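You operate a simulated robot arm through the tools that you are given. There is no shell and no other tool.

Carry out the task below with a simulated robot arm. There is one attempt and no reset: what you move stays moved.

Task
Pack the yellow crate on the top of the wooden table. At the end: the blue press is in the yellow crate; the white press is in the yellow crate; the purple ladle stands where the blue beans sack stood; the blue beans sack stands on top of the brown bands carton; whatever was shut is shut again. Leave all else as you found it, and nothing knocked over.

The check looks at the end state, three seconds after you hand in, the way a careful person would. Anything else that was tipped, shoved, dropped, spilled or broken makes it a failure.

Robot
A 7-joint arm with a two-finger parallel gripper, fixed in place. Base frame: the origin is at the foot of the arm, x ahead of it, y to its left, z up; the work surface is at about z = 0.85. Readings come in m, rad, newtons and seconds.
With the tool pointing down near the work surface it reaches from about 0.3 to 0.7 m from the base axis. Its first joint turns from -1.152 to 1.152 rad. Payload 1.57 kg.
The TCP is the grasp point between the finger pads, 0.03 m short of the fingertips. In the tool frame z runs along the fingers and y along their closing line. The gripper opens to 0.11 m. The fingers are 0.024 m wide and 0.012 m thick; the gripper's body (0.048 by 0.112 m) begins 0.078 m behind the TCP.
Orientation is that of the tool frame in the base frame, as a unit quaternion [x, y, z, w]. With the fingers straight down and closing along the base's y, the tool's x points along the base's -x, its y along +y and its z along -z.

Tools
- The arm moves only by the tool send_rows. Its argument "deltas" is a list of rows, each a list of 3 entries, a list of its own where there are three numbers: the closure, from 0 (fully open) to 1 (shut), then the shift along the tool's x, y, z in cm, then the turn, a rotation vector about the tool's x, y, z in rad. In form: [[jaw, [tx, ty, tz], [rx, ry, rz]], ...]. A call has 1 to 20 rows; each row shifts and turns the commanded pose from where the row before left it, along the tool's axes as they then stand. Each row takes 0.2 s and may step no farther than 0.05 m and 0.15 rad from the row before; otherwise, or with a gripper value out of range, the whole call is refused. Where a pose cannot be reached the arm comes as near as it can. A force on the tool above 40 N (or 10 N above the force at the start of the call, whichever is more), or a blocked arm, ends the call early, and 0.2 s more pass. The fingers move at their own pace (about 0.108 m/s each) and stop on an object; they squeeze with about 39 N. The grip force told is the motor's: it shows also when the fingers shut on nothing. Time passes only in rows, and 0.2 s behind the last, so rows that do not move let the fingers close. The reply holds the time, the measured pose of the TCP, the force on the tool along the base axes, the opening and the grip force, in the units named above and with some noise, with the torque about the TCP (base axes, N m) and any sound that the robot's microphone picked up.
- Cameras (640 x 400 px; columns grow to the right, rows downward): "scene" is fixed at [0.1753, -0.3991, 1.413]; the picture's right is [0.62, -0.78, 0.00], its down [-0.51, -0.41, -0.75] and it looks along [0.59, 0.47, -0.66] (base axes); focal length 214 px, centre (320, 200). "wrist" rides on the gripper at [0.07, 0.016, -0.141] in the tool frame; the picture's right is [-0.23, 0.97, 0.00], its down [-0.86, -0.20, -0.48] and it looks along [-0.47, -0.11, 0.88] (tool axes); focal length 222 px, centre (320, 200).
- capture(camera): a new picture of that camera. It takes no simulated time.
- probe_pixels(camera, pixels): there is no depth. For up to 12 entries [column, row, z] of the newest picture of that camera ("zoom" is the newest enlarged one), the place [x, y] in the base frame at which the ray of that pixel passes the height z, good to about 0.002 m, but the place of the scene camera against the robot may be out by one fixed shift of up to 0.025 m in any direction. It takes no simulated time.
- enlarge(camera, box): a new picture of the part [left, top, right, bottom] of that camera's present view, enlarged. It takes no simulated time.
- hand_in(): hands the job in; it is judged then, once.

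Open the gripper and draw the arm clear of the work before you hand the job in, unless the task says otherwise.

The tools are called after ">>>" by a JSON object that holds its "op" and its "data". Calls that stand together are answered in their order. send_rows: Moves the arm, as the interface text tells. Its arguments: {"type":"object","properties":{"deltas":{"type":"array"}},"required":["deltas"]} The other tools are called the same way: capture (camera) takes a picture; probe_pixels (camera, pixels) gives the place at which the rays of pixels pass given heights; enlarge (camera, box) takes an enlarged picture of a part of a camera's view; hand_in () hands the job in.

At the start:

```text
time: 0.0
position: [0.4056, -0.0416, 1.1963]
orientation: [0.0, 1.0, 0.001, 0.0]
force: [0.1, -0.2, 0.4]
torque: [0.01, 0.0, 0.0]
opening: 0.11
finger_force: 0.1
```

scene: 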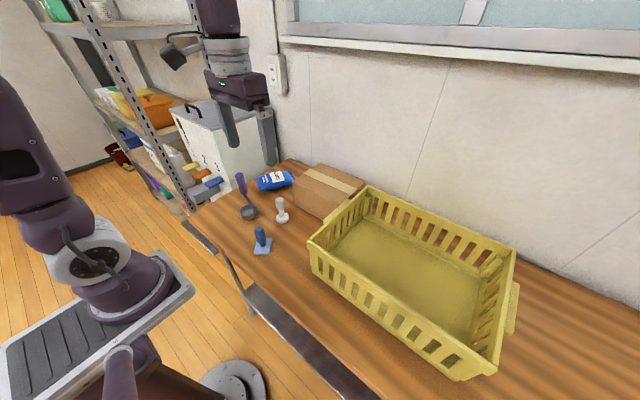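
wrist: 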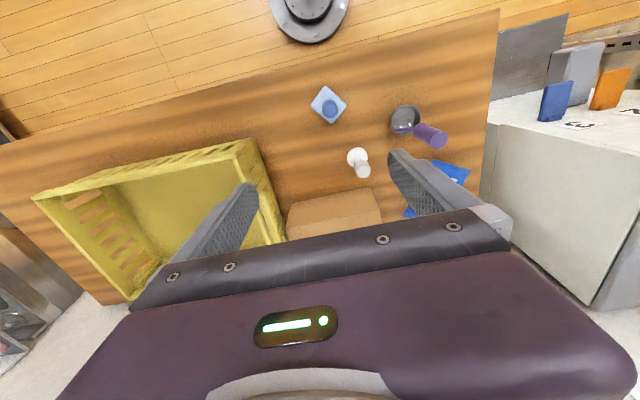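

I see the blue press near (262,242), the white press at (281,210), the purple ladle at (246,195), the blue sack at (274,180) and the carton at (325,190) in the scene view. I'll enlarge both views to see details.

>>> {"op": "enlarge", "data": {"camera": "scene", "box": [180, 140, 400, 278]}}

>>> {"op": "enlarge", "data": {"camera": "wrist", "box": [260, 70, 500, 220]}}

```text
2.90 times, centred on (290, 209) of scene
```

zoom: 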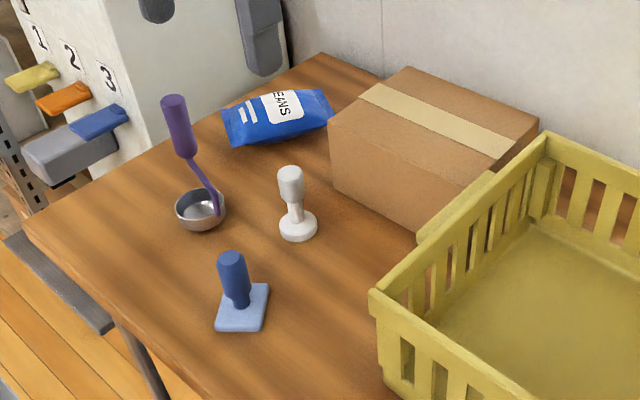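

```text
2.67 times, centred on (380, 145) of wrist
```

zoom: 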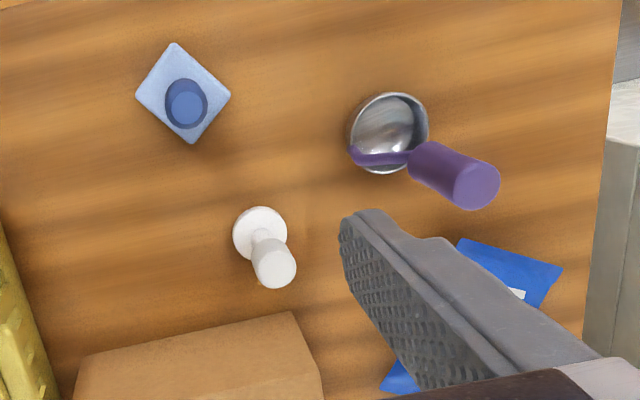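

The zoomed wrist picture shows the press bases, the ladle bowl and parts of the sack. I'll probe them at table-level heights.

>>> {"op": "probe_pixels", "data": {"camera": "zoom", "pixels": [[175, 43, 0.86], [230, 95, 0.86], [190, 143, 0.86], [136, 95, 0.86], [187, 104, 0.92], [258, 232, 0.86], [275, 270, 0.93], [388, 133, 0.87], [477, 188, 0.98], [465, 240, 0.87], [562, 270, 0.86], [292, 312, 0.93]]}}

>>> {"op": "probe_pixels", "data": {"camera": "scene", "pixels": [[262, 250, 0.855], [282, 217, 0.855], [249, 213, 0.87], [240, 177, 0.98], [257, 181, 0.86], [260, 190, 0.86], [294, 181, 0.86], [290, 171, 0.87], [293, 181, 0.93], [320, 163, 0.93], [365, 182, 0.93], [326, 217, 0.85]]}}

```text
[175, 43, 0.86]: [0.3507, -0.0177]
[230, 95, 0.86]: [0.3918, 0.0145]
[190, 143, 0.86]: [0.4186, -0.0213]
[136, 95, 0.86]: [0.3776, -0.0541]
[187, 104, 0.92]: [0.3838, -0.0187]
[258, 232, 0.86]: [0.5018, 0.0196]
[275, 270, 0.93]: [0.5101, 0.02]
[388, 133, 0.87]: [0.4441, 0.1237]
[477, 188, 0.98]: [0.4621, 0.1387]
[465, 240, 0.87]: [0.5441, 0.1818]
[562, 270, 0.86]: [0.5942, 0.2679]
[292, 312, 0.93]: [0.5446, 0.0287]
```

```text
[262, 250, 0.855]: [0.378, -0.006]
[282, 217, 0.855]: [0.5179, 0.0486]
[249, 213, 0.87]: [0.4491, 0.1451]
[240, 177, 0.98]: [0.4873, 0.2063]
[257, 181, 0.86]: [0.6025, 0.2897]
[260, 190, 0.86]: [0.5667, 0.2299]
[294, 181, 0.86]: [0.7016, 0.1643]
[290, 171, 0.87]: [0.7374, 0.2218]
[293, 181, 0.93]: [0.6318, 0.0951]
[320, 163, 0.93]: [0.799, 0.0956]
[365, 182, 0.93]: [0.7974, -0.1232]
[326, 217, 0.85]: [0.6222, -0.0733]
```

The wrist and scene probes differ by a couple of cm, so I'll rely on the wrist camera. I move toward the sack at height, with nothing in the way, to see it from above.

>>> {"op": "send_rows", "data": {"deltas": [[0, [-2.5, 4, 0], [0, 0, 0]], [0, [-2.5, 4, 0], [0, 0, 0]], [0, [-2.5, 4, 0], [0, 0, 0]], [0, [-2.5, 4, 0], [0, 0, 0]], [0, [-2.5, 4, 0], [0, 0, 0]], [0, [0, 0, 0], [0, 0, 0]]]}}

>>> {"op": "capture", "data": {"camera": "wrist"}}

```text
time: 1.4
position: [0.5299, 0.1592, 1.1962]
orientation: [0.0, 1.0, 0.0, 0.0]
force: [0.9, -1.1, 0.3]
torque: [0.0, 0.04, 0.02]
opening: 0.1103
finger_force: 0.1
```

```text
taken
```

wrist: 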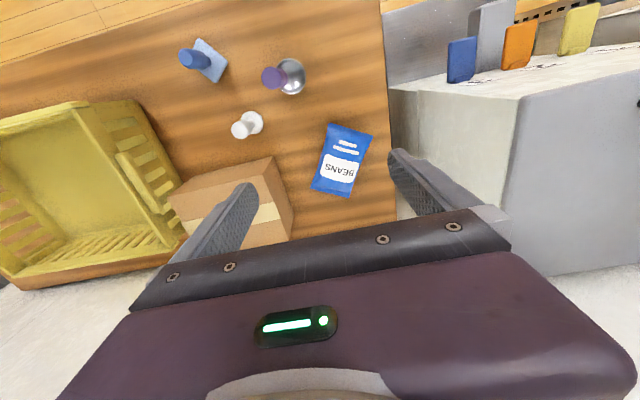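

The whole sack is visible now at (341,160), with the carton, presses and ladle. I'll enlarge this area.

>>> {"op": "enlarge", "data": {"camera": "wrist", "box": [160, 20, 480, 220]}}

```text
2.00 times, centred on (320, 120) of wrist
```

zoom: 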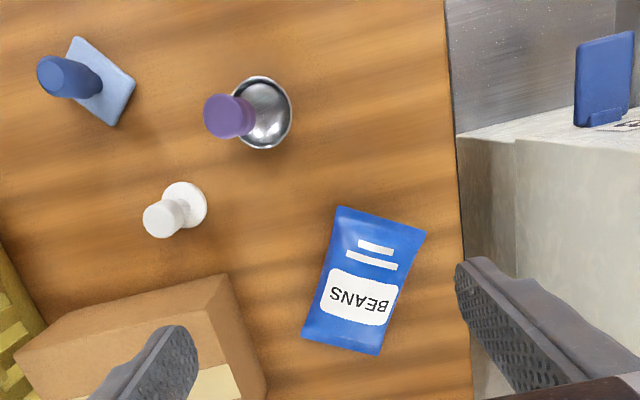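

Sack corners in zoom: (339,206), (427,232), (380,355), (302,338). I'll probe these plus the carton's edges, the presses and the ladle.

>>> {"op": "probe_pixels", "data": {"camera": "zoom", "pixels": [[339, 206, 0.865], [427, 232, 0.865], [380, 355, 0.865], [302, 338, 0.865], [265, 113, 0.88], [230, 116, 0.98], [186, 203, 0.86], [160, 220, 0.93], [102, 85, 0.86], [232, 322, 0.85], [219, 276, 0.95], [461, 200, 0.85]]}}

>>> {"op": "probe_pixels", "data": {"camera": "wrist", "pixels": [[277, 157, 0.93], [277, 157, 0.95], [168, 193, 0.93], [168, 193, 0.95], [293, 213, 0.85], [383, 50, 0.85], [398, 220, 0.85], [72, 100, 0.97], [150, 102, 0.97], [188, 238, 0.97], [135, 240, 0.87], [60, 120, 0.87]]}}

```text
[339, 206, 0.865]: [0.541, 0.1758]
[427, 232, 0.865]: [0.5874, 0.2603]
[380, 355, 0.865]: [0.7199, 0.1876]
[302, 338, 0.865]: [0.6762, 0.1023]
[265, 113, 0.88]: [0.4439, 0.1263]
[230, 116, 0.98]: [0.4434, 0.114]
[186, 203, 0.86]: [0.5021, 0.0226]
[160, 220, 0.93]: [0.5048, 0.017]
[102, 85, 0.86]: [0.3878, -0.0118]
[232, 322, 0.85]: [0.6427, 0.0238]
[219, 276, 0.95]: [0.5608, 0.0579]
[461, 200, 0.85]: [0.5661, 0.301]
```

```text
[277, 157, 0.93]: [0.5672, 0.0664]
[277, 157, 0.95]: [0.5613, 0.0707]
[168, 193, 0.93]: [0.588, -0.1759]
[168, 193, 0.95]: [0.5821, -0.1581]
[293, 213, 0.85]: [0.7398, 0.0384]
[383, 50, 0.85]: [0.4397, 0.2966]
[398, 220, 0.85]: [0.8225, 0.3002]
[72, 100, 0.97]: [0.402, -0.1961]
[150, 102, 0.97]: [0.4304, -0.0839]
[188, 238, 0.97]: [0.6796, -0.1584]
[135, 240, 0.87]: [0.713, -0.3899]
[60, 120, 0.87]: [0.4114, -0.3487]
```

The sack measures about 0.152 × 0.096 m, centred near (0.631, 0.181), with its long axis at about -29°. I'll shift to look at the carton and the crate.

>>> {"op": "send_rows", "data": {"deltas": [[0, [-2, -4.5, 0], [0, 0, 0]], [0, [-2, -4.5, 0], [0, 0, 0]], [0, [-2, -4.5, 0], [0, 0, 0]], [0, [0, -4, 0], [0, 0, 0]], [0, [0, 0, 0], [0, 0, 0]]]}}

>>> {"op": "capture", "data": {"camera": "wrist"}}

>>> {"op": "enlarge", "data": {"camera": "wrist", "box": [160, 20, 480, 220]}}

>>> {"op": "enlarge", "data": {"camera": "scene", "box": [230, 140, 390, 240]}}

```text
time: 2.6
position: [0.5902, -0.018, 1.1957]
orientation: [0.0, 1.0, 0.0, 0.0]
force: [0.4, 0.1, 0.3]
torque: [0.02, -0.02, -0.01]
opening: 0.1101
finger_force: 0.0
```

```text
taken
```

wrist: 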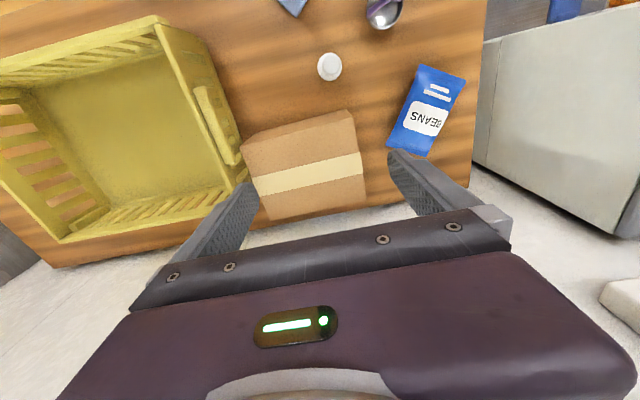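

```text
2.00 times, centred on (320, 120) of wrist
```

zoom: 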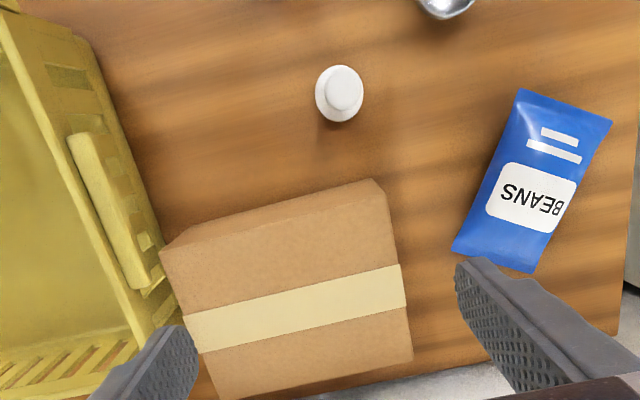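

```text
4.00 times, centred on (310, 190) of scene
```

zoom: 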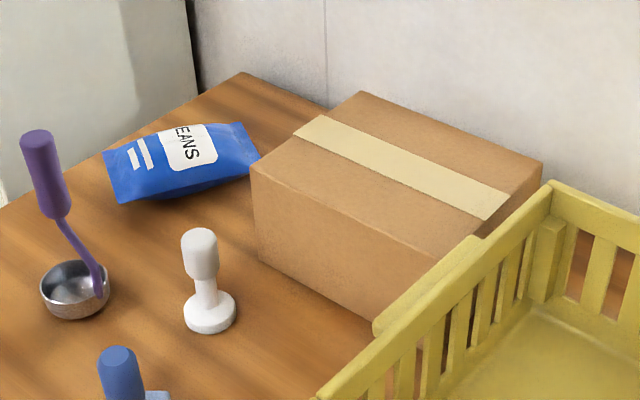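

Now the carton top corners are visible; I'll probe them at several candidate heights to find the carton's height, and re-probe the sack corners and crate.

>>> {"op": "probe_pixels", "data": {"camera": "wrist", "pixels": [[346.5, 110, 0.85], [352.5, 117.5, 0.93], [352.5, 117.5, 0.95], [352.5, 117.5, 0.97], [246, 140, 0.85], [240, 145, 0.95], [366, 198.5, 0.95], [269, 218.5, 0.95], [419.5, 64, 0.865], [466.5, 81.5, 0.865], [427.5, 156.5, 0.865], [386, 145, 0.865]]}}

>>> {"op": "probe_pixels", "data": {"camera": "wrist", "pixels": [[340, 45, 0.95], [330, 70, 0.86], [330, 66, 0.86], [155, 22, 1.0], [232, 160, 1.0], [205, 100, 1.0], [30, 85, 0.86], [152, 55, 0.86], [218, 178, 0.86], [75, 235, 0.86], [484, 30, 0.85], [467, 188, 0.85]]}}

```text
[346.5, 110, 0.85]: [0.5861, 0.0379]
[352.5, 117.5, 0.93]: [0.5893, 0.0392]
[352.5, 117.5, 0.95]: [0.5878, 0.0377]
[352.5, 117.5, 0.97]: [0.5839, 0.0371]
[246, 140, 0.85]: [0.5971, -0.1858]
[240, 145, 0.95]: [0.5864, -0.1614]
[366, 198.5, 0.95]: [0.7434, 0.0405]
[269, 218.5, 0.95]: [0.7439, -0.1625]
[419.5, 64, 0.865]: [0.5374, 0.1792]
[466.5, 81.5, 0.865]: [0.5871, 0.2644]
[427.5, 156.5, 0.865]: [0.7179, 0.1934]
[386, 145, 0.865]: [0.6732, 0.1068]
```

```text
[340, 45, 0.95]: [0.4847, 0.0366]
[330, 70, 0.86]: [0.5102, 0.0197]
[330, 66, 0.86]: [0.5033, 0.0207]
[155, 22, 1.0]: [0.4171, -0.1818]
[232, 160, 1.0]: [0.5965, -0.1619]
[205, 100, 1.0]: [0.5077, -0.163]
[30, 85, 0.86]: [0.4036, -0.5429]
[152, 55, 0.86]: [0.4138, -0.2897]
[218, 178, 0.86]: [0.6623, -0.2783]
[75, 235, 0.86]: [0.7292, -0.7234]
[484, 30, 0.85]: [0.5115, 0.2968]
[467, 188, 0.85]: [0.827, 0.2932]
```

The carton's top spans about x 0.587–0.743, y -0.16–0.04, at z≈0.96; the sack seam lies near z 0.875, centred about (0.627, 0.182). I move above the sack and turn the gripper so the fingers close across its width.

>>> {"op": "send_rows", "data": {"deltas": [[0, [-0.74, 4, 0], [0, 0, 0]], [0, [-0.74, 4, 0], [0, 0, 0]], [0, [-0.74, 4, 0], [0, 0, 0]], [0, [-0.74, 4, 0], [0, 0, 0]], [0, [-0.72, 4, 0], [0, 0, 0]], [0, [0, 0, 0], [0, 0, 0.12375]], [0, [0, 0, 0], [0, 0, 0.12375]], [0, [0, 0, 0], [0, 0, 0.12375]], [0, [0, 0, 0], [0, 0, 0.12375]], [0, [0, 0, 4], [0, 0, 0]], [0, [0, 0, 4], [0, 0, 0]], [0, [0, 0, 0], [0, 0, 0]]]}}

>>> {"op": "capture", "data": {"camera": "wrist"}}

>>> {"op": "capture", "data": {"camera": "scene"}}

```text
time: 5.2
position: [0.598, 0.1169, 1.1035]
orientation: [0.245, 0.97, 0.0, 0.0]
force: [1.1, 0.5, -0.1]
torque: [0.01, -0.03, -0.01]
opening: 0.11
finger_force: 0.1
out of reach, approached as far as the arm can: row 2, 3, 4, 5
```

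```text
taken
```

wrist: 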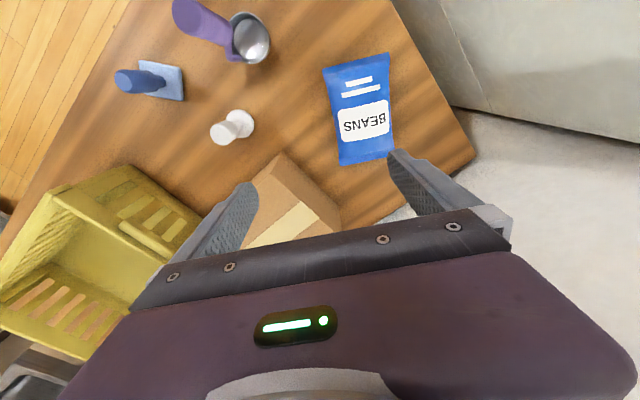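

```text
taken
```

scene: 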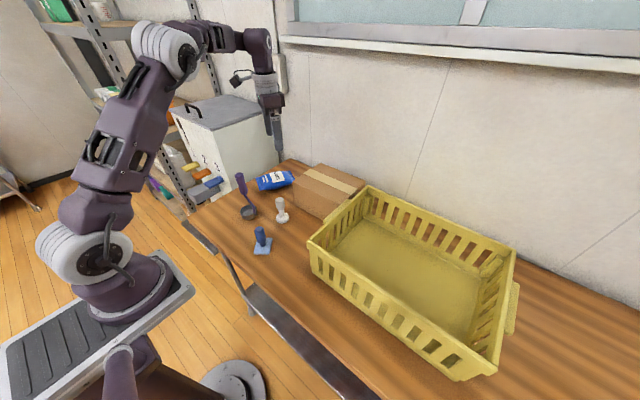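

At that height the target was out of reach, so the arm stopped at (0.598, 0.117, 1.104), still clear. The sack is well visible, so I'll enlarge and re-measure it from here.

>>> {"op": "enlarge", "data": {"camera": "wrist", "box": [280, 30, 440, 180]}}

```text
2.67 times, centred on (360, 105) of wrist
```

zoom: 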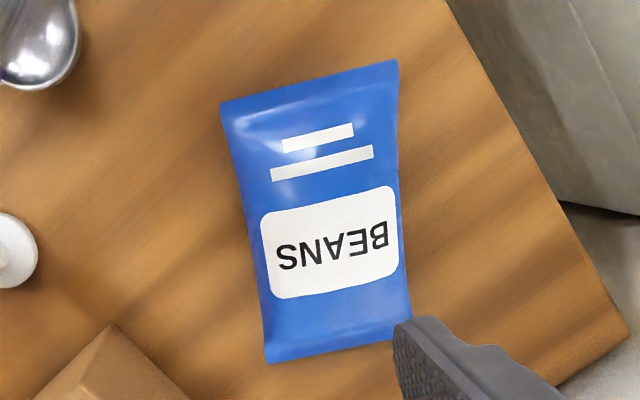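

Sack corners in this zoom: (222,103), (398,60), (411,335), (267,362), with mid-edges near (252,235) and (403,215). I'll probe these.

>>> {"op": "probe_pixels", "data": {"camera": "zoom", "pixels": [[222, 103, 0.865], [398, 60, 0.865], [411, 330, 0.865], [267, 362, 0.865], [252, 235, 0.865], [402, 210, 0.865], [222, 103, 0.875], [398, 60, 0.875], [411, 330, 0.875], [267, 362, 0.875], [252, 235, 0.875], [402, 210, 0.875]]}}

```text
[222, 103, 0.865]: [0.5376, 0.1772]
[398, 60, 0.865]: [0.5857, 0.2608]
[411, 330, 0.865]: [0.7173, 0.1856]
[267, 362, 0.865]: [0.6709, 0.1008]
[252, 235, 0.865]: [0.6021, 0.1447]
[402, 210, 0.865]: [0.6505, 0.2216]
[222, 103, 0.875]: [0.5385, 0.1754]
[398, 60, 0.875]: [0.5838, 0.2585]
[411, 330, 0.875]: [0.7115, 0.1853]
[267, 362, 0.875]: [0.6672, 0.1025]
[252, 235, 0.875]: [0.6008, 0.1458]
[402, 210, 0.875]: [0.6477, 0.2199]
```

The sack is about 0.09 m wide at its middle, so the open fingers clear each side by about 1 cm. I move over its centre (0.6265, 0.182) at z≈1.0 and check before going down.

>>> {"op": "send_rows", "data": {"deltas": [[0, [0.19, 2.36, 3.3], [0, 0, 0]], [0, [0.19, 2.36, 3.3], [0, 0, 0]], [0, [0.2, 2.36, 3.4], [0, 0, 0]], [0, [0, 0, 0], [0, 0, 0]]]}}

>>> {"op": "capture", "data": {"camera": "wrist"}}

>>> {"op": "enlarge", "data": {"camera": "scene", "box": [230, 90, 390, 240]}}

```text
time: 6.2
position: [0.6254, 0.1837, 1.0039]
orientation: [0.246, 0.969, 0.0, 0.0]
force: [-0.2, 0.3, -0.3]
torque: [0.03, -0.02, -0.03]
opening: 0.1099
finger_force: 0.0
```

```text
taken
```

wrist: 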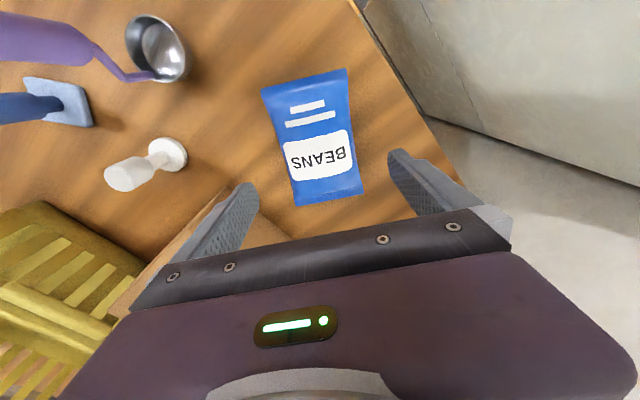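

```text
2.67 times, centred on (310, 165) of scene
```

zoom: 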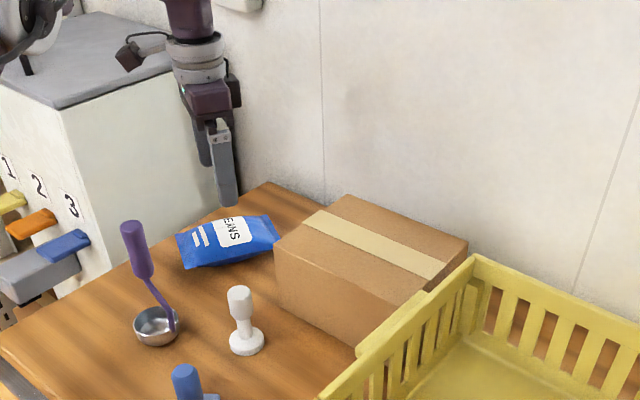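

The gripper hangs above the sack; I'll verify sack mid-edge positions from this closer view.

>>> {"op": "enlarge", "data": {"camera": "wrist", "box": [220, 50, 400, 220]}}

>>> {"op": "probe_pixels", "data": {"camera": "wrist", "pixels": [[261, 89, 0.87], [346, 68, 0.87], [363, 193, 0.87], [295, 206, 0.87], [281, 147, 0.87], [353, 130, 0.87]]}}

```text
2.35 times, centred on (310, 135) of wrist
```

zoom: 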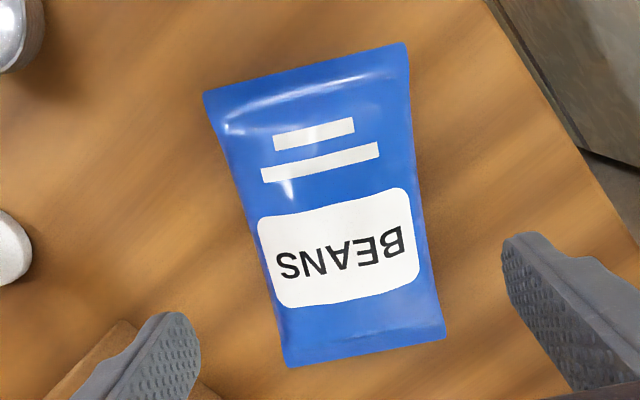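

```text
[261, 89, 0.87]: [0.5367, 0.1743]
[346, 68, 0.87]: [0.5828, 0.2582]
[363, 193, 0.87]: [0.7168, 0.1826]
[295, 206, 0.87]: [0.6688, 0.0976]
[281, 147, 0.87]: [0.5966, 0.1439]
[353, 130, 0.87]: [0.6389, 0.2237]
```

The TCP is about 3.5 mm off the sack's midline; I correct that and descend to z≈0.888 with fingers open, in slow final steps.

>>> {"op": "send_rows", "data": {"deltas": [[0, [0, -0.35, 2.5], [0, 0, 0]], [0, [0, 0, 2.5], [0, 0, 0]], [0, [0, 0, 2.5], [0, 0, 0]], [0, [0, 0, 2], [0, 0, 0]], [0, [0, 0, 1], [0, 0, 0]], [0, [0, 0, 0.9], [0, 0, 0]], [0, [0, 0, 0], [0, 0, 0]]]}}

>>> {"op": "enlarge", "data": {"camera": "scene", "box": [230, 90, 390, 240]}}

>>> {"op": "capture", "data": {"camera": "wrist"}}

```text
time: 7.8
position: [0.6262, 0.1803, 0.8914]
orientation: [0.244, 0.97, 0.001, 0.0]
force: [0.1, 0.1, -0.4]
torque: [-0.01, 0.04, 0.0]
opening: 0.11
finger_force: 0.0
```

```text
2.67 times, centred on (310, 165) of scene
```

zoom: 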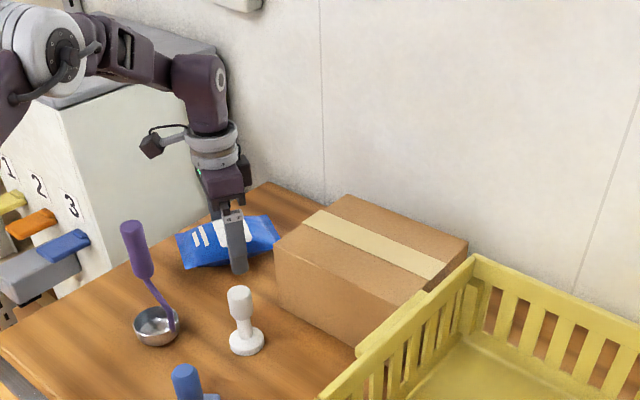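

```text
taken
```

wrist: 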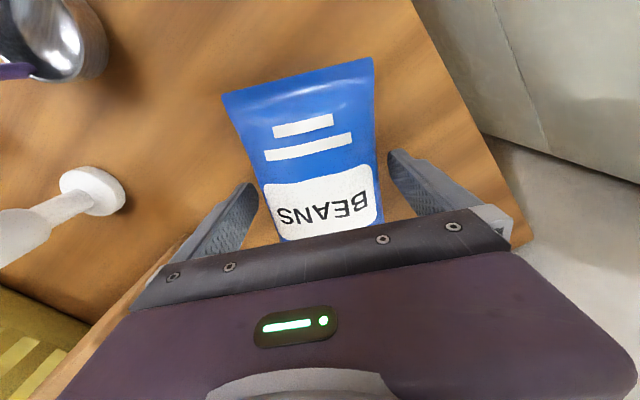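

The fingers straddle the sack with no contact. I lower 4 mm more and close gently in stages.

>>> {"op": "send_rows", "data": {"deltas": [[0, [0, 0, 0.4], [0, 0, 0]], [0.2, [0, 0, 0], [0, 0, 0]], [0.3, [0, 0, 0], [0, 0, 0]], [0.3, [0, 0, 0], [0, 0, 0]]]}}

```text
time: 8.8
position: [0.6246, 0.1808, 0.8864]
orientation: [0.246, 0.969, -0.001, 0.0]
force: [0.1, 0.6, 0.7]
torque: [0.11, -0.03, -0.07]
opening: 0.0829
finger_force: 38.8
```

The fingers hold the sack at 0.083 m opening with 38.8 N. I lift 2 cm and check that it comes along.

>>> {"op": "send_rows", "data": {"deltas": [[0.6, [0, 0, 0], [0, 0, 0]], [0.6, [0, 0, -1], [0, 0, 0]], [0.6, [0, 0, -2], [0, 0, 0]], [0.6, [0, 0, -2], [0, 0, 0]], [0.6, [0, 0, 0], [0, 0, 0]]]}}

>>> {"op": "enlarge", "data": {"camera": "scene", "box": [230, 90, 390, 240]}}

>>> {"op": "capture", "data": {"camera": "wrist"}}

```text
time: 10.0
position: [0.6248, 0.1803, 0.936]
orientation: [0.246, 0.969, 0.0, 0.0]
force: [-0.2, 0.2, -3.2]
torque: [0.0, -0.01, 0.03]
opening: 0.0829
finger_force: 39.0
```

```text
2.67 times, centred on (310, 165) of scene
```

zoom: 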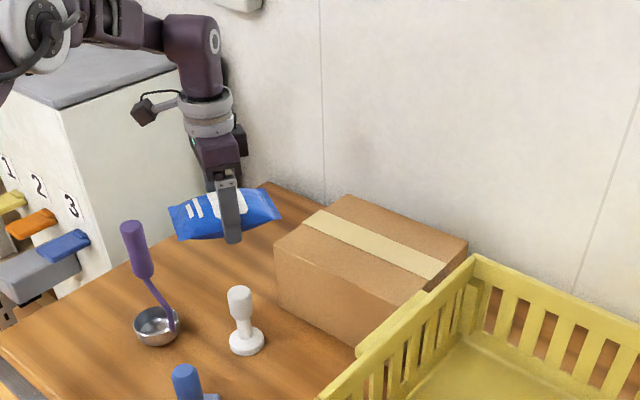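

```text
taken
```

wrist: 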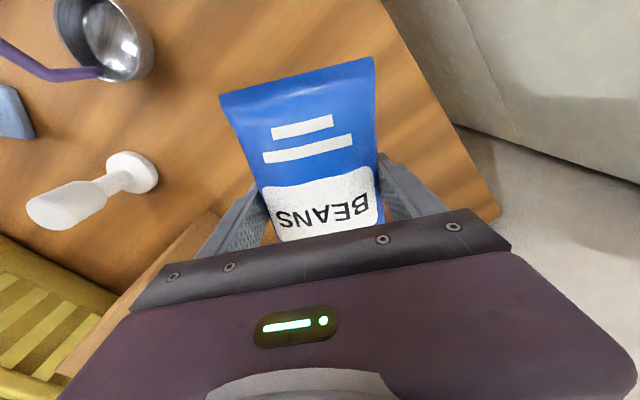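

The sack is held level with about 3.2 N of weight. I lift it to z≈1.05 and carry it over the carton centre near (0.66, -0.058).

>>> {"op": "send_rows", "data": {"deltas": [[0.6, [0, 0, -4], [0, 0, 0]], [0.6, [0, 0, -4], [0, 0, 0]], [0.6, [0, 0, -3.4], [0, 0, 0]], [0.6, [-2.4, -3.21, 0], [0, 0, 0]], [0.6, [-2.4, -3.21, 0], [0, 0, 0]], [0.6, [-2.4, -3.21, 0], [0, 0, 0]], [0.6, [-2.4, -3.21, 0], [0, 0, 0]], [0.6, [-2.4, -3.21, 0], [0, 0, 0]], [0.6, [-2.4, -3.21, 0], [0, 0, 0]], [0.6, [0, 0, 0], [0, 0, 0]]]}}

```text
time: 12.2
position: [0.6604, -0.0587, 1.0511]
orientation: [0.245, 0.97, -0.001, 0.0]
force: [-0.2, -0.1, -3.6]
torque: [0.02, -0.01, 0.01]
opening: 0.0825
finger_force: 39.6
```

The sack is over the carton at z 1.051. I now turn it so its long side lies along y (about 61.6° more).

>>> {"op": "send_rows", "data": {"deltas": [[0.6, [0, 0, 0], [0, 0, 0.134]], [0.6, [0, 0, 0], [0, 0, 0.134]], [0.6, [0, 0, 0], [0, 0, 0.134]], [0.6, [0, 0, 0], [0, 0, 0.134]], [0.6, [0, 0, 0], [0, 0, 0.134]], [0.6, [0, 0, 0], [0, 0, 0.134]], [0.6, [0, 0, 0], [0, 0, 0.134]], [0.6, [0, 0, 0], [0, 0, 0.134]], [0.6, [0, 0, 0], [0, 0, 0]]]}}

>>> {"op": "capture", "data": {"camera": "wrist"}}

>>> {"op": "enlarge", "data": {"camera": "scene", "box": [230, 90, 390, 240]}}

```text
time: 14.2
position: [0.6604, -0.0583, 1.0502]
orientation: [0.706, 0.708, 0.0, -0.001]
force: [0.1, -0.7, -3.8]
torque: [-0.01, -0.03, -0.02]
opening: 0.0829
finger_force: 39.4
```

```text
taken
```

wrist: 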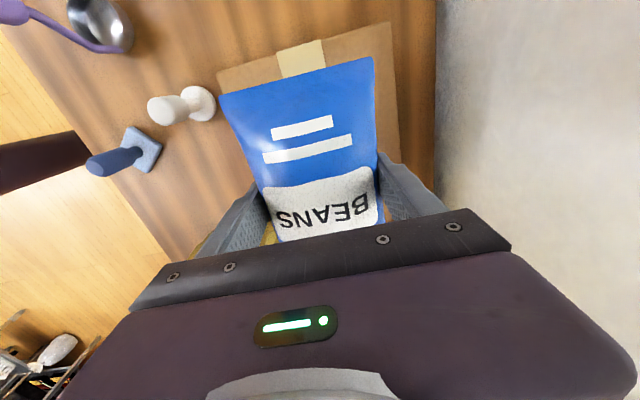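

```text
2.67 times, centred on (310, 165) of scene
```

zoom: 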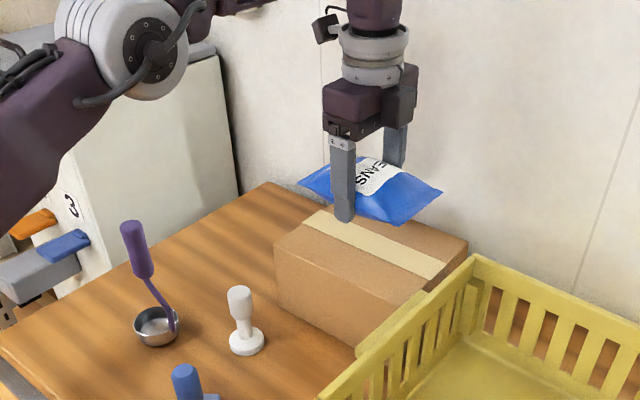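

I check the carton's visible top edge (corners about (216,72) and (391,22)) relative to the sack.

>>> {"op": "probe_pixels", "data": {"camera": "wrist", "pixels": [[216, 72, 0.96], [391, 22, 0.96], [216, 72, 0.95], [391, 22, 0.95], [216, 72, 0.97], [391, 22, 0.97], [400, 155, 0.96], [224, 97, 1.035], [374, 58, 1.035]]}}

```text
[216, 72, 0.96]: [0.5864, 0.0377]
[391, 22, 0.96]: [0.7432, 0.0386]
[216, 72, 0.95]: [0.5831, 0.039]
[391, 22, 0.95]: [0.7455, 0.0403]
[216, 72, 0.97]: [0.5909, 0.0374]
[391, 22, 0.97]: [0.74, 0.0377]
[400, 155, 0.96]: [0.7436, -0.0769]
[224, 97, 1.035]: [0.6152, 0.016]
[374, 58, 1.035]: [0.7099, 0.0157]
```

The carton top is at z≈0.96, spanning x 0.586–0.743, so the sack is nearly centred. I shift +x by 4 mm and lower 4.4 cm.

>>> {"op": "send_rows", "data": {"deltas": [[0.6, [0, 0.4, 2], [0, 0, 0]], [0.6, [0, 0, 1.4], [0, 0, 0]], [0.6, [0, 0, 1], [0, 0, 0]], [0.6, [0, 0, 0], [0, 0, 0]]]}}

>>> {"op": "enlarge", "data": {"camera": "scene", "box": [270, 120, 390, 220]}}

```text
time: 15.2
position: [0.6645, -0.0583, 1.0072]
orientation: [0.706, 0.709, 0.0, 0.001]
force: [0.1, -0.2, -3.2]
torque: [-0.01, 0.04, -0.03]
opening: 0.0827
finger_force: 38.6
```

```text
4.00 times, centred on (330, 170) of scene
```

zoom: 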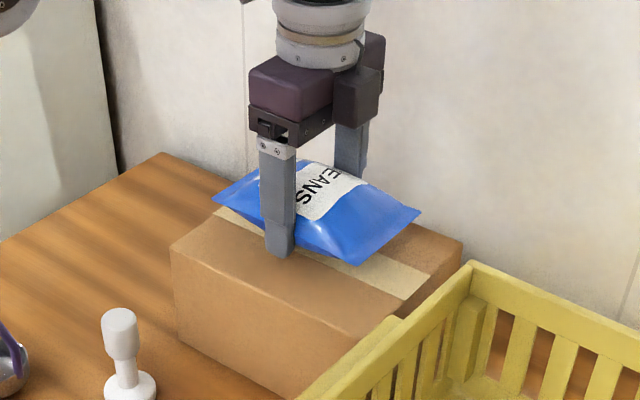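

Still hanging free (force -3.2 N). I go down in 3 mm steps to find contact.

>>> {"op": "send_rows", "data": {"deltas": [[0.6, [0, 0, 0.3], [0, 0, 0]], [0.6, [0, 0, 0.3], [0, 0, 0]], [0.6, [0, 0, 0], [0, 0, 0]]]}}

```text
time: 16.0
position: [0.6641, -0.058, 1.0002]
orientation: [0.706, 0.708, 0.0, 0.001]
force: [0.3, 0.0, -2.7]
torque: [0.01, -0.03, 0.0]
opening: 0.0827
finger_force: 39.5
```

No clear contact yet at z 1.000; continuing with small steps.

>>> {"op": "send_rows", "data": {"deltas": [[0.6, [0, 0, 0.2], [0, 0, 0]], [0.6, [0, 0, 0.1], [0, 0, 0]], [0.6, [0, 0, 0], [0, 0, 0]]]}}

```text
time: 16.8
position: [0.665, -0.0583, 0.9977]
orientation: [0.706, 0.708, 0.0, 0.0]
force: [-0.8, 0.0, -2.7]
torque: [-0.03, 0.01, 0.01]
opening: 0.0828
finger_force: 38.7
```

>>> {"op": "send_rows", "data": {"deltas": [[0.6, [0, 0, 0.15], [0, 0, 0]], [0.6, [0, 0, 0.15], [0, 0, 0]], [0.6, [0, 0, 0], [0, 0, 0]]]}}

```text
time: 17.6
position: [0.6634, -0.0573, 0.9964]
orientation: [0.706, 0.708, 0.001, 0.002]
force: [-2.8, 1.3, 24.7]
torque: [0.49, 1.03, -0.21]
opening: 0.0826
finger_force: 38.9
```

Contact: force rose to +24.7 N at z 0.9964. I back off 1 mm to relieve the load, then open slowly.

>>> {"op": "send_rows", "data": {"deltas": [[0.6, [0, 0, -0.15], [0, 0, 0]], [0.6, [0, 0, 0], [0, 0, 0]]]}}

```text
time: 18.2
position: [0.6637, -0.0586, 0.997]
orientation: [0.706, 0.708, 0.0, 0.001]
force: [-1.5, 1.1, 18.5]
torque: [-0.1, -0.14, -0.25]
opening: 0.0827
finger_force: 39.3
```

>>> {"op": "send_rows", "data": {"deltas": [[0.6, [0, 0, -0.1], [0, 0, 0]], [0.6, [0, 0, 0], [0, 0, 0]]]}}

```text
time: 18.8
position: [0.6636, -0.0581, 0.9969]
orientation: [0.706, 0.708, 0.0, 0.0]
force: [2.6, -1.3, 4.4]
torque: [-0.31, -0.42, 0.09]
opening: 0.0828
finger_force: 39.0
```

The load is down to 4.4 N with the sack resting on the carton. I open the fingers.

>>> {"op": "send_rows", "data": {"deltas": [[0.22, [0, 0, 0], [0, 0, 0]], [0.1, [0, 0, 0], [0, 0, 0]], [0, [0, 0, 0], [0, 0, 0]], [0, [0, 0, 0], [0, 0, 0]]]}}

>>> {"op": "enlarge", "data": {"camera": "scene", "box": [270, 120, 390, 220]}}

>>> {"op": "capture", "data": {"camera": "wrist"}}

```text
time: 19.8
position: [0.6639, -0.057, 0.9971]
orientation: [0.706, 0.708, 0.0, 0.001]
force: [0.6, 1.1, -0.3]
torque: [0.03, -0.03, 0.04]
opening: 0.1098
finger_force: 0.0
```

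```text
4.00 times, centred on (330, 170) of scene
```

zoom: 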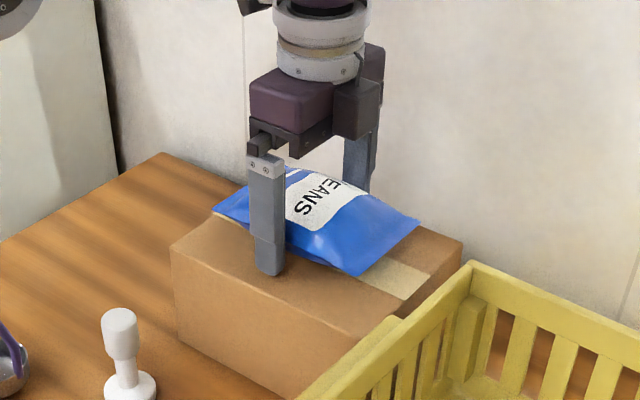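

```text
taken
```

wrist: 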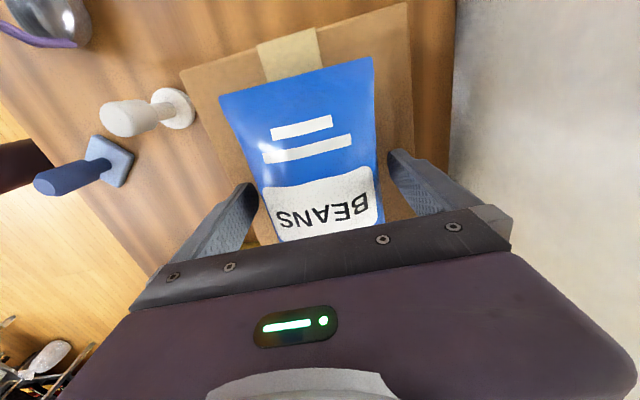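

The sack rests on the carton. I raise the gripper straight up, then move back to above the ladle, near (0.447, 0.12, 1.15), and rotate the tool back.

>>> {"op": "send_rows", "data": {"deltas": [[0, [0, 0, -2], [0, 0, 0]], [0, [0, 0, -2.5], [0, 0, 0]], [0, [0, 0, -2.5], [0, 0, 0]], [0, [2.95, -3.57, -1.4], [0, 0, 0]], [0, [2.95, -3.57, -1.4], [0, 0, 0]], [0, [2.95, -3.57, -1.4], [0, 0, 0]], [0, [2.95, -3.57, -1.4], [0, 0, 0]], [0, [2.95, -3.57, -1.4], [0, 0, 0]], [0, [2.95, -3.57, -1.4], [0, 0, 0]], [0, [0, 0, 0], [0, 0, 0]]]}}

>>> {"op": "send_rows", "data": {"deltas": [[0, [0, 0, 0], [0, 0, -0.131]], [0, [0, 0, 0], [0, 0, -0.131]], [0, [0, 0, 0], [0, 0, -0.131]], [0, [0, 0, 0], [0, 0, -0.131]], [0, [0, 0, 0], [0, 0, -0.131]], [0, [0, 0, 0], [0, 0, -0.131]], [0, [0, 0, 0], [0, 0, -0.131]], [0, [0, 0, 0], [0, 0, -0.131]], [0, [0, 0, 0], [0, 0, -0.131]], [0, [0, 0, 0], [0, 0, -0.131]], [0, [0, 0, 0], [0, 0, -0.131]], [0, [0, 0, 0], [0, 0, -0.131]], [0, [0, 0, 0], [0, 0, 0]]]}}

>>> {"op": "capture", "data": {"camera": "wrist"}}

>>> {"op": "enlarge", "data": {"camera": "scene", "box": [210, 100, 390, 260]}}

```text
time: 22.0
position: [0.4483, 0.1165, 1.1511]
orientation: [0.706, 0.708, 0.0, -0.001]
force: [0.5, 0.6, 0.4]
torque: [0.01, -0.02, 0.0]
opening: 0.1099
finger_force: 0.2
```

```text
time: 24.8
position: [0.4497, 0.1178, 1.1505]
orientation: [-0.004, 1.0, 0.0, -0.001]
force: [1.4, 0.4, 0.3]
torque: [-0.02, 0.01, 0.0]
opening: 0.1101
finger_force: 0.1
```

```text
taken
```

wrist: 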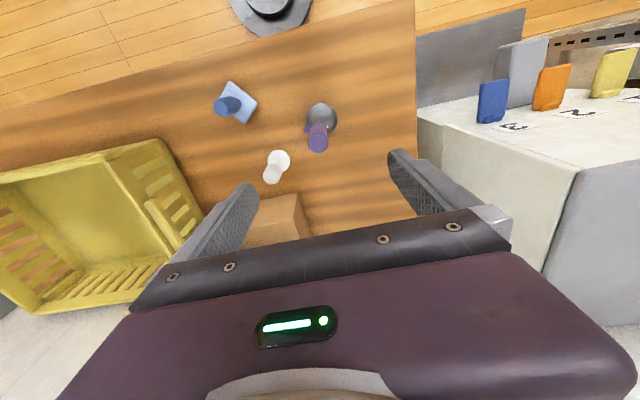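

```text
2.50 times, centred on (300, 180) of scene
```

zoom: 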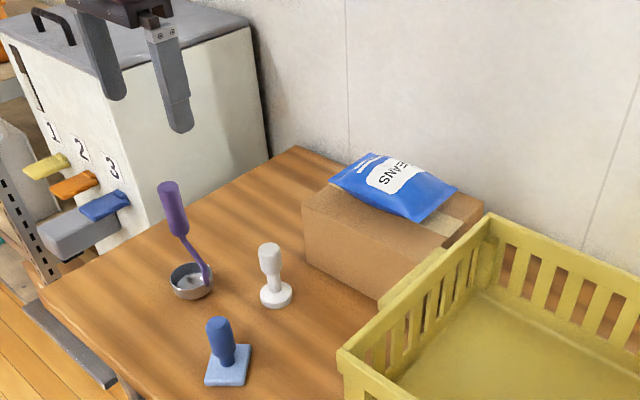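

The sack sits well on the carton, and the ladle handle appears between the fingers at (318,138). I'll enlarge it for exact alignment.

>>> {"op": "enlarge", "data": {"camera": "wrist", "box": [200, 70, 360, 190]}}

```text
3.33 times, centred on (280, 130) of wrist
```

zoom: 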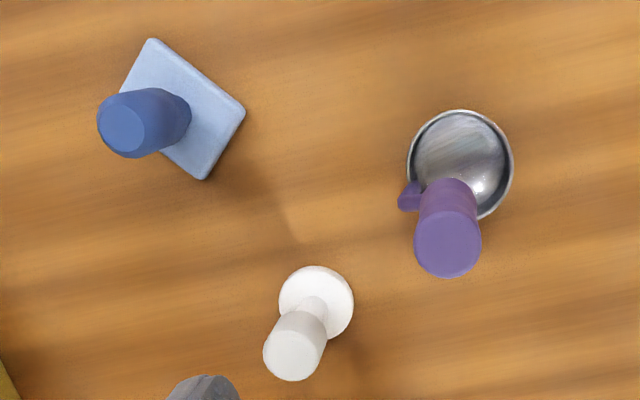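

Probing the ladle handle top (447,246), bowl centre (461,163), and press tops/bases.

>>> {"op": "probe_pixels", "data": {"camera": "zoom", "pixels": [[447, 246, 1.02], [447, 246, 1.0], [449, 190, 0.96], [461, 163, 0.88], [461, 163, 0.87], [409, 195, 0.88], [316, 302, 0.86], [291, 356, 0.93], [291, 356, 0.94], [182, 110, 0.86], [124, 130, 0.93], [124, 130, 0.94]]}}

```text
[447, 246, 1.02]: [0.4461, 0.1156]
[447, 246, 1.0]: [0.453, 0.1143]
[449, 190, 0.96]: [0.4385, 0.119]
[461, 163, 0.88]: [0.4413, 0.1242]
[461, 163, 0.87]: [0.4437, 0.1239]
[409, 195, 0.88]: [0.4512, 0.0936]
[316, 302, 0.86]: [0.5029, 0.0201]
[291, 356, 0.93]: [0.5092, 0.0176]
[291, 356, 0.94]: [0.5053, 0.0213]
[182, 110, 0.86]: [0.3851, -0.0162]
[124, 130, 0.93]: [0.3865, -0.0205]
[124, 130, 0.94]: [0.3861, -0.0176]
```

The handle is at about (0.446, 0.117) with its top near z 1.02; I come down to z 1.065 for a final alignment check.

>>> {"op": "send_rows", "data": {"deltas": [[0, [0.35, 0, 3], [0, 0, 0]], [0, [0, 0, 3], [0, 0, 0]], [0, [0, 0, 2.5], [0, 0, 0]], [0, [0, 0, 0], [0, 0, 0]]]}}

>>> {"op": "enlarge", "data": {"camera": "wrist", "box": [220, 70, 420, 220]}}

```text
time: 25.8
position: [0.4458, 0.1193, 1.0662]
orientation: [-0.003, 1.0, 0.0, -0.001]
force: [-0.1, -0.2, -0.7]
torque: [0.01, 0.01, 0.01]
opening: 0.11
finger_force: 0.2
```

```text
2.67 times, centred on (320, 145) of wrist
```

zoom: 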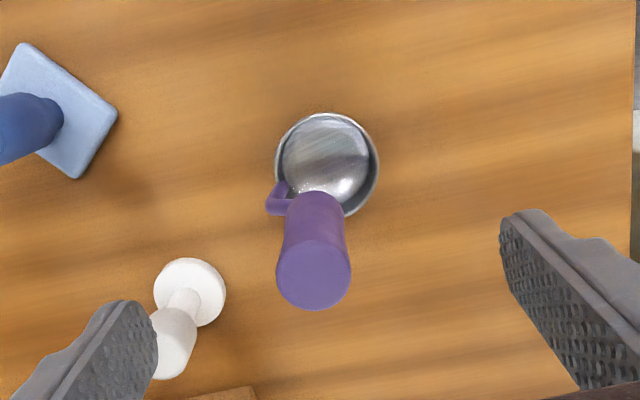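

>>> {"op": "probe_pixels", "data": {"camera": "zoom", "pixels": [[314, 274, 1.02], [277, 272, 1.02], [351, 272, 1.02], [314, 274, 1.01], [316, 200, 0.96], [327, 165, 0.88]]}}

```text
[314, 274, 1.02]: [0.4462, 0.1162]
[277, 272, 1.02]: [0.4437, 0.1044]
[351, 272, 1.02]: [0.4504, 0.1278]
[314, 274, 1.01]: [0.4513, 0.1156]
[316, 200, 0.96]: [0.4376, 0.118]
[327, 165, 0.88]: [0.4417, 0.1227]
```

The handle is 0.024 m thick at (0.447, 0.117). I nudge 2 mm in -y, descend to z≈0.99, and close gradually.

>>> {"op": "send_rows", "data": {"deltas": [[0, [-0.1, -0.2, 2], [0, 0, 0]], [0, [0, 0, 2], [0, 0, 0]], [0, [0, 0, 2], [0, 0, 0]], [0, [0, 0, 1.5], [0, 0, 0]], [0.4, [0, 0, 0], [0, 0, 0]], [0.65, [0, 0, 0], [0, 0, 0]], [0.7, [0, 0, 0], [0, 0, 0]]]}}

>>> {"op": "capture", "data": {"camera": "wrist"}}

>>> {"op": "enlarge", "data": {"camera": "scene", "box": [200, 120, 340, 260]}}

```text
time: 27.4
position: [0.4464, 0.1172, 0.9913]
orientation: [-0.003, 1.0, 0.001, 0.0]
force: [0.1, 0.7, -0.1]
torque: [0.01, 0.01, -0.02]
opening: 0.033
finger_force: 0.1
```

```text
taken
```

wrist: 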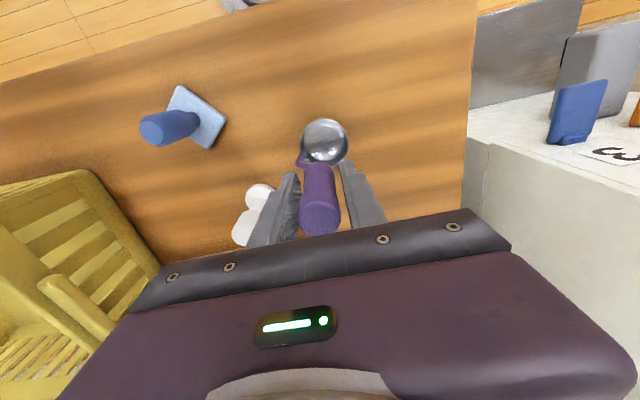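

```text
2.86 times, centred on (270, 190) of scene
```

zoom: 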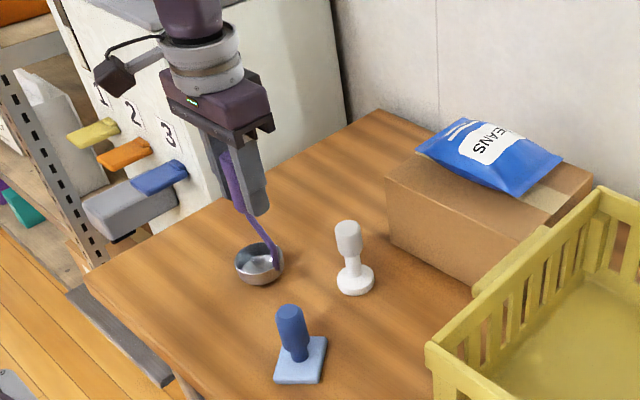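

The fingers flank the handle evenly with no contact. I close the rest in small steps and grip.

>>> {"op": "send_rows", "data": {"deltas": [[0.73, [0, 0, 0], [0, 0, 0]], [0.76, [0, 0, 0], [0, 0, 0]], [0.79, [0, 0, 0], [0, 0, 0]], [0.85, [0, 0, 0], [0, 0, 0]], [1, [0, 0, 0], [0, 0, 0]], [1, [0, 0, 0], [0, 0, 0]]]}}

>>> {"op": "enlarge", "data": {"camera": "wrist", "box": [220, 70, 420, 250]}}

```text
time: 28.8
position: [0.4471, 0.1165, 0.991]
orientation: [-0.002, 1.0, 0.001, 0.0]
force: [0.1, -0.1, 0.9]
torque: [0.0, -0.03, -0.01]
opening: 0.023
finger_force: 35.3
```

```text
2.22 times, centred on (320, 160) of wrist
```

zoom: 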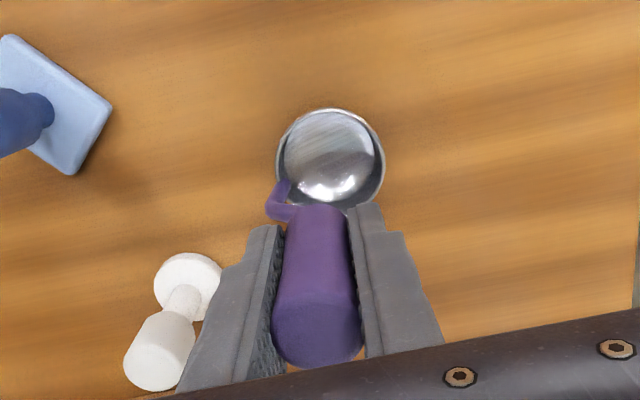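

The handle is gripped at 0.023 m. I lift 5 cm and look.

>>> {"op": "send_rows", "data": {"deltas": [[1, [0, 0, -1], [0, 0, 0]], [1, [0, 0, -2], [0, 0, 0]], [1, [0, 0, -2], [0, 0, 0]], [1, [0, 0, 0], [0, 0, 0]]]}}

>>> {"op": "enlarge", "data": {"camera": "scene", "box": [200, 120, 340, 260]}}

>>> {"op": "capture", "data": {"camera": "wrist"}}

```text
time: 29.8
position: [0.4479, 0.1165, 1.0418]
orientation: [-0.002, 1.0, 0.0, 0.001]
force: [-0.2, -0.3, -1.7]
torque: [0.0, 0.0, -0.02]
opening: 0.0228
finger_force: 35.4
```

```text
2.86 times, centred on (270, 190) of scene
```

zoom: 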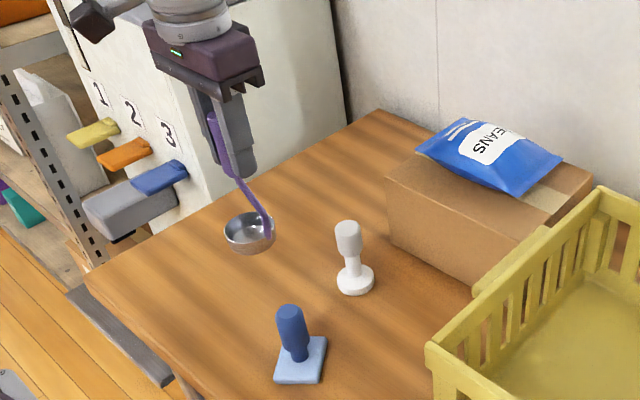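

```text
taken
```

wrist: 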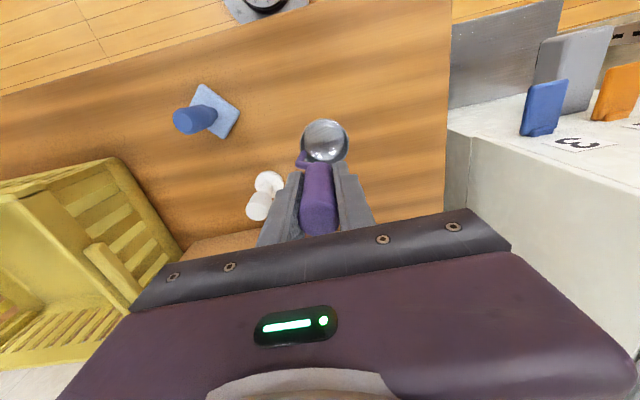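

The ladle hangs upright in the grip. I carry it to the sack's former place: TCP (0.630, 0.1735), so the bowl lands at about (0.626, 0.18).

>>> {"op": "send_rows", "data": {"deltas": [[1, [-3.64, 1.14, 0], [0, 0, 0]], [1, [-3.64, 1.14, 0], [0, 0, 0]], [1, [-3.64, 1.14, 0], [0, 0, 0]], [1, [-3.64, 1.14, 0], [0, 0, 0]], [1, [-3.64, 1.14, 0], [0, 0, 0]], [1, [0, 0, 0], [0, 0, 0]]]}}

>>> {"op": "capture", "data": {"camera": "wrist"}}

```text
time: 31.2
position: [0.6277, 0.1749, 1.0385]
orientation: [-0.003, 1.0, 0.0, -0.001]
force: [0.3, 0.3, -1.2]
torque: [0.04, 0.0, 0.0]
opening: 0.0232
finger_force: 35.6
```

```text
taken
```

wrist: 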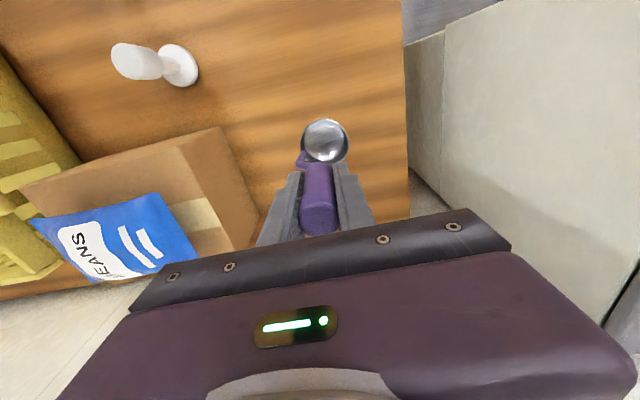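

The ladle is over the bare spot, clear of the carton and cabinet. I lower it 4.3 cm and then feel for the table.

>>> {"op": "send_rows", "data": {"deltas": [[1, [0, 0, 1.5], [0, 0, 0]], [1, [0, 0, 1.5], [0, 0, 0]], [1, [0, 0, 1.0], [0, 0, 0]], [1, [0, 0, 0.3], [0, 0, 0]], [1, [0, 0, 0], [0, 0, 0]]]}}

```text
time: 32.4
position: [0.6294, 0.175, 0.9983]
orientation: [-0.002, 1.0, 0.0, 0.0]
force: [0.1, -0.2, -0.4]
torque: [0.02, -0.01, 0.01]
opening: 0.0228
finger_force: 35.5
```

>>> {"op": "send_rows", "data": {"deltas": [[1, [0, 0, 0.3], [0, 0, 0]], [1, [0, 0, 0.2], [0, 0, 0]], [1, [0, 0, 0], [0, 0, 0]]]}}

```text
time: 33.2
position: [0.628, 0.174, 0.9927]
orientation: [-0.003, 1.0, 0.0, 0.0]
force: [0.7, -0.1, -2.0]
torque: [0.06, 0.01, 0.01]
opening: 0.023
finger_force: 35.8
```

Still free at 0.9927 (it rested at 0.991). I continue in 1 mm steps.

>>> {"op": "send_rows", "data": {"deltas": [[1, [0, 0, 0.1], [0, 0, 0]], [1, [0, 0, 0.1], [0, 0, 0]], [1, [0, 0, 0], [0, 0, 0]]]}}

```text
time: 34.0
position: [0.6281, 0.1736, 0.9909]
orientation: [-0.003, 1.0, 0.0, 0.0]
force: [1.0, 0.2, 2.9]
torque: [0.02, 0.04, -0.03]
opening: 0.0227
finger_force: 35.3
```

Contact: the force went from -1.7 to +2.9 N at z 0.9909. I open slowly and check that the ladle stays upright.

>>> {"op": "send_rows", "data": {"deltas": [[0.76, [0, 0, 0], [0, 0, 0]], [0.7, [0, 0, 0], [0, 0, 0]], [0.6, [0, 0, 0], [0, 0, 0]], [0.5, [0, 0, 0], [0, 0, 0]]]}}

>>> {"op": "capture", "data": {"camera": "wrist"}}

>>> {"op": "enlarge", "data": {"camera": "scene", "box": [200, 100, 340, 240]}}

```text
time: 35.0
position: [0.6291, 0.1738, 0.9909]
orientation: [-0.002, 1.0, 0.0, 0.0]
force: [0.3, -0.2, 0.0]
torque: [0.02, -0.02, 0.0]
opening: 0.0548
finger_force: 0.1
```

```text
taken
```

wrist: 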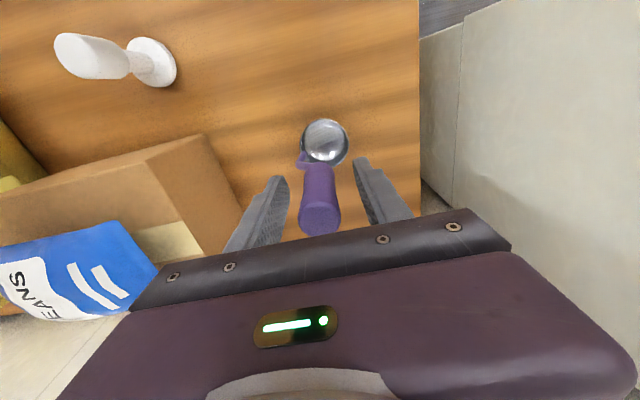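

```text
2.86 times, centred on (270, 170) of scene
```

zoom: 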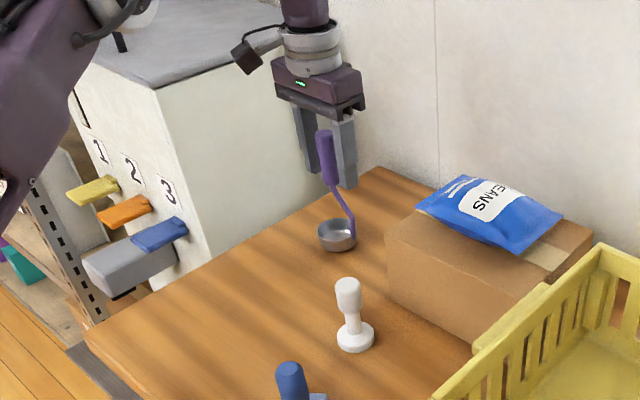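

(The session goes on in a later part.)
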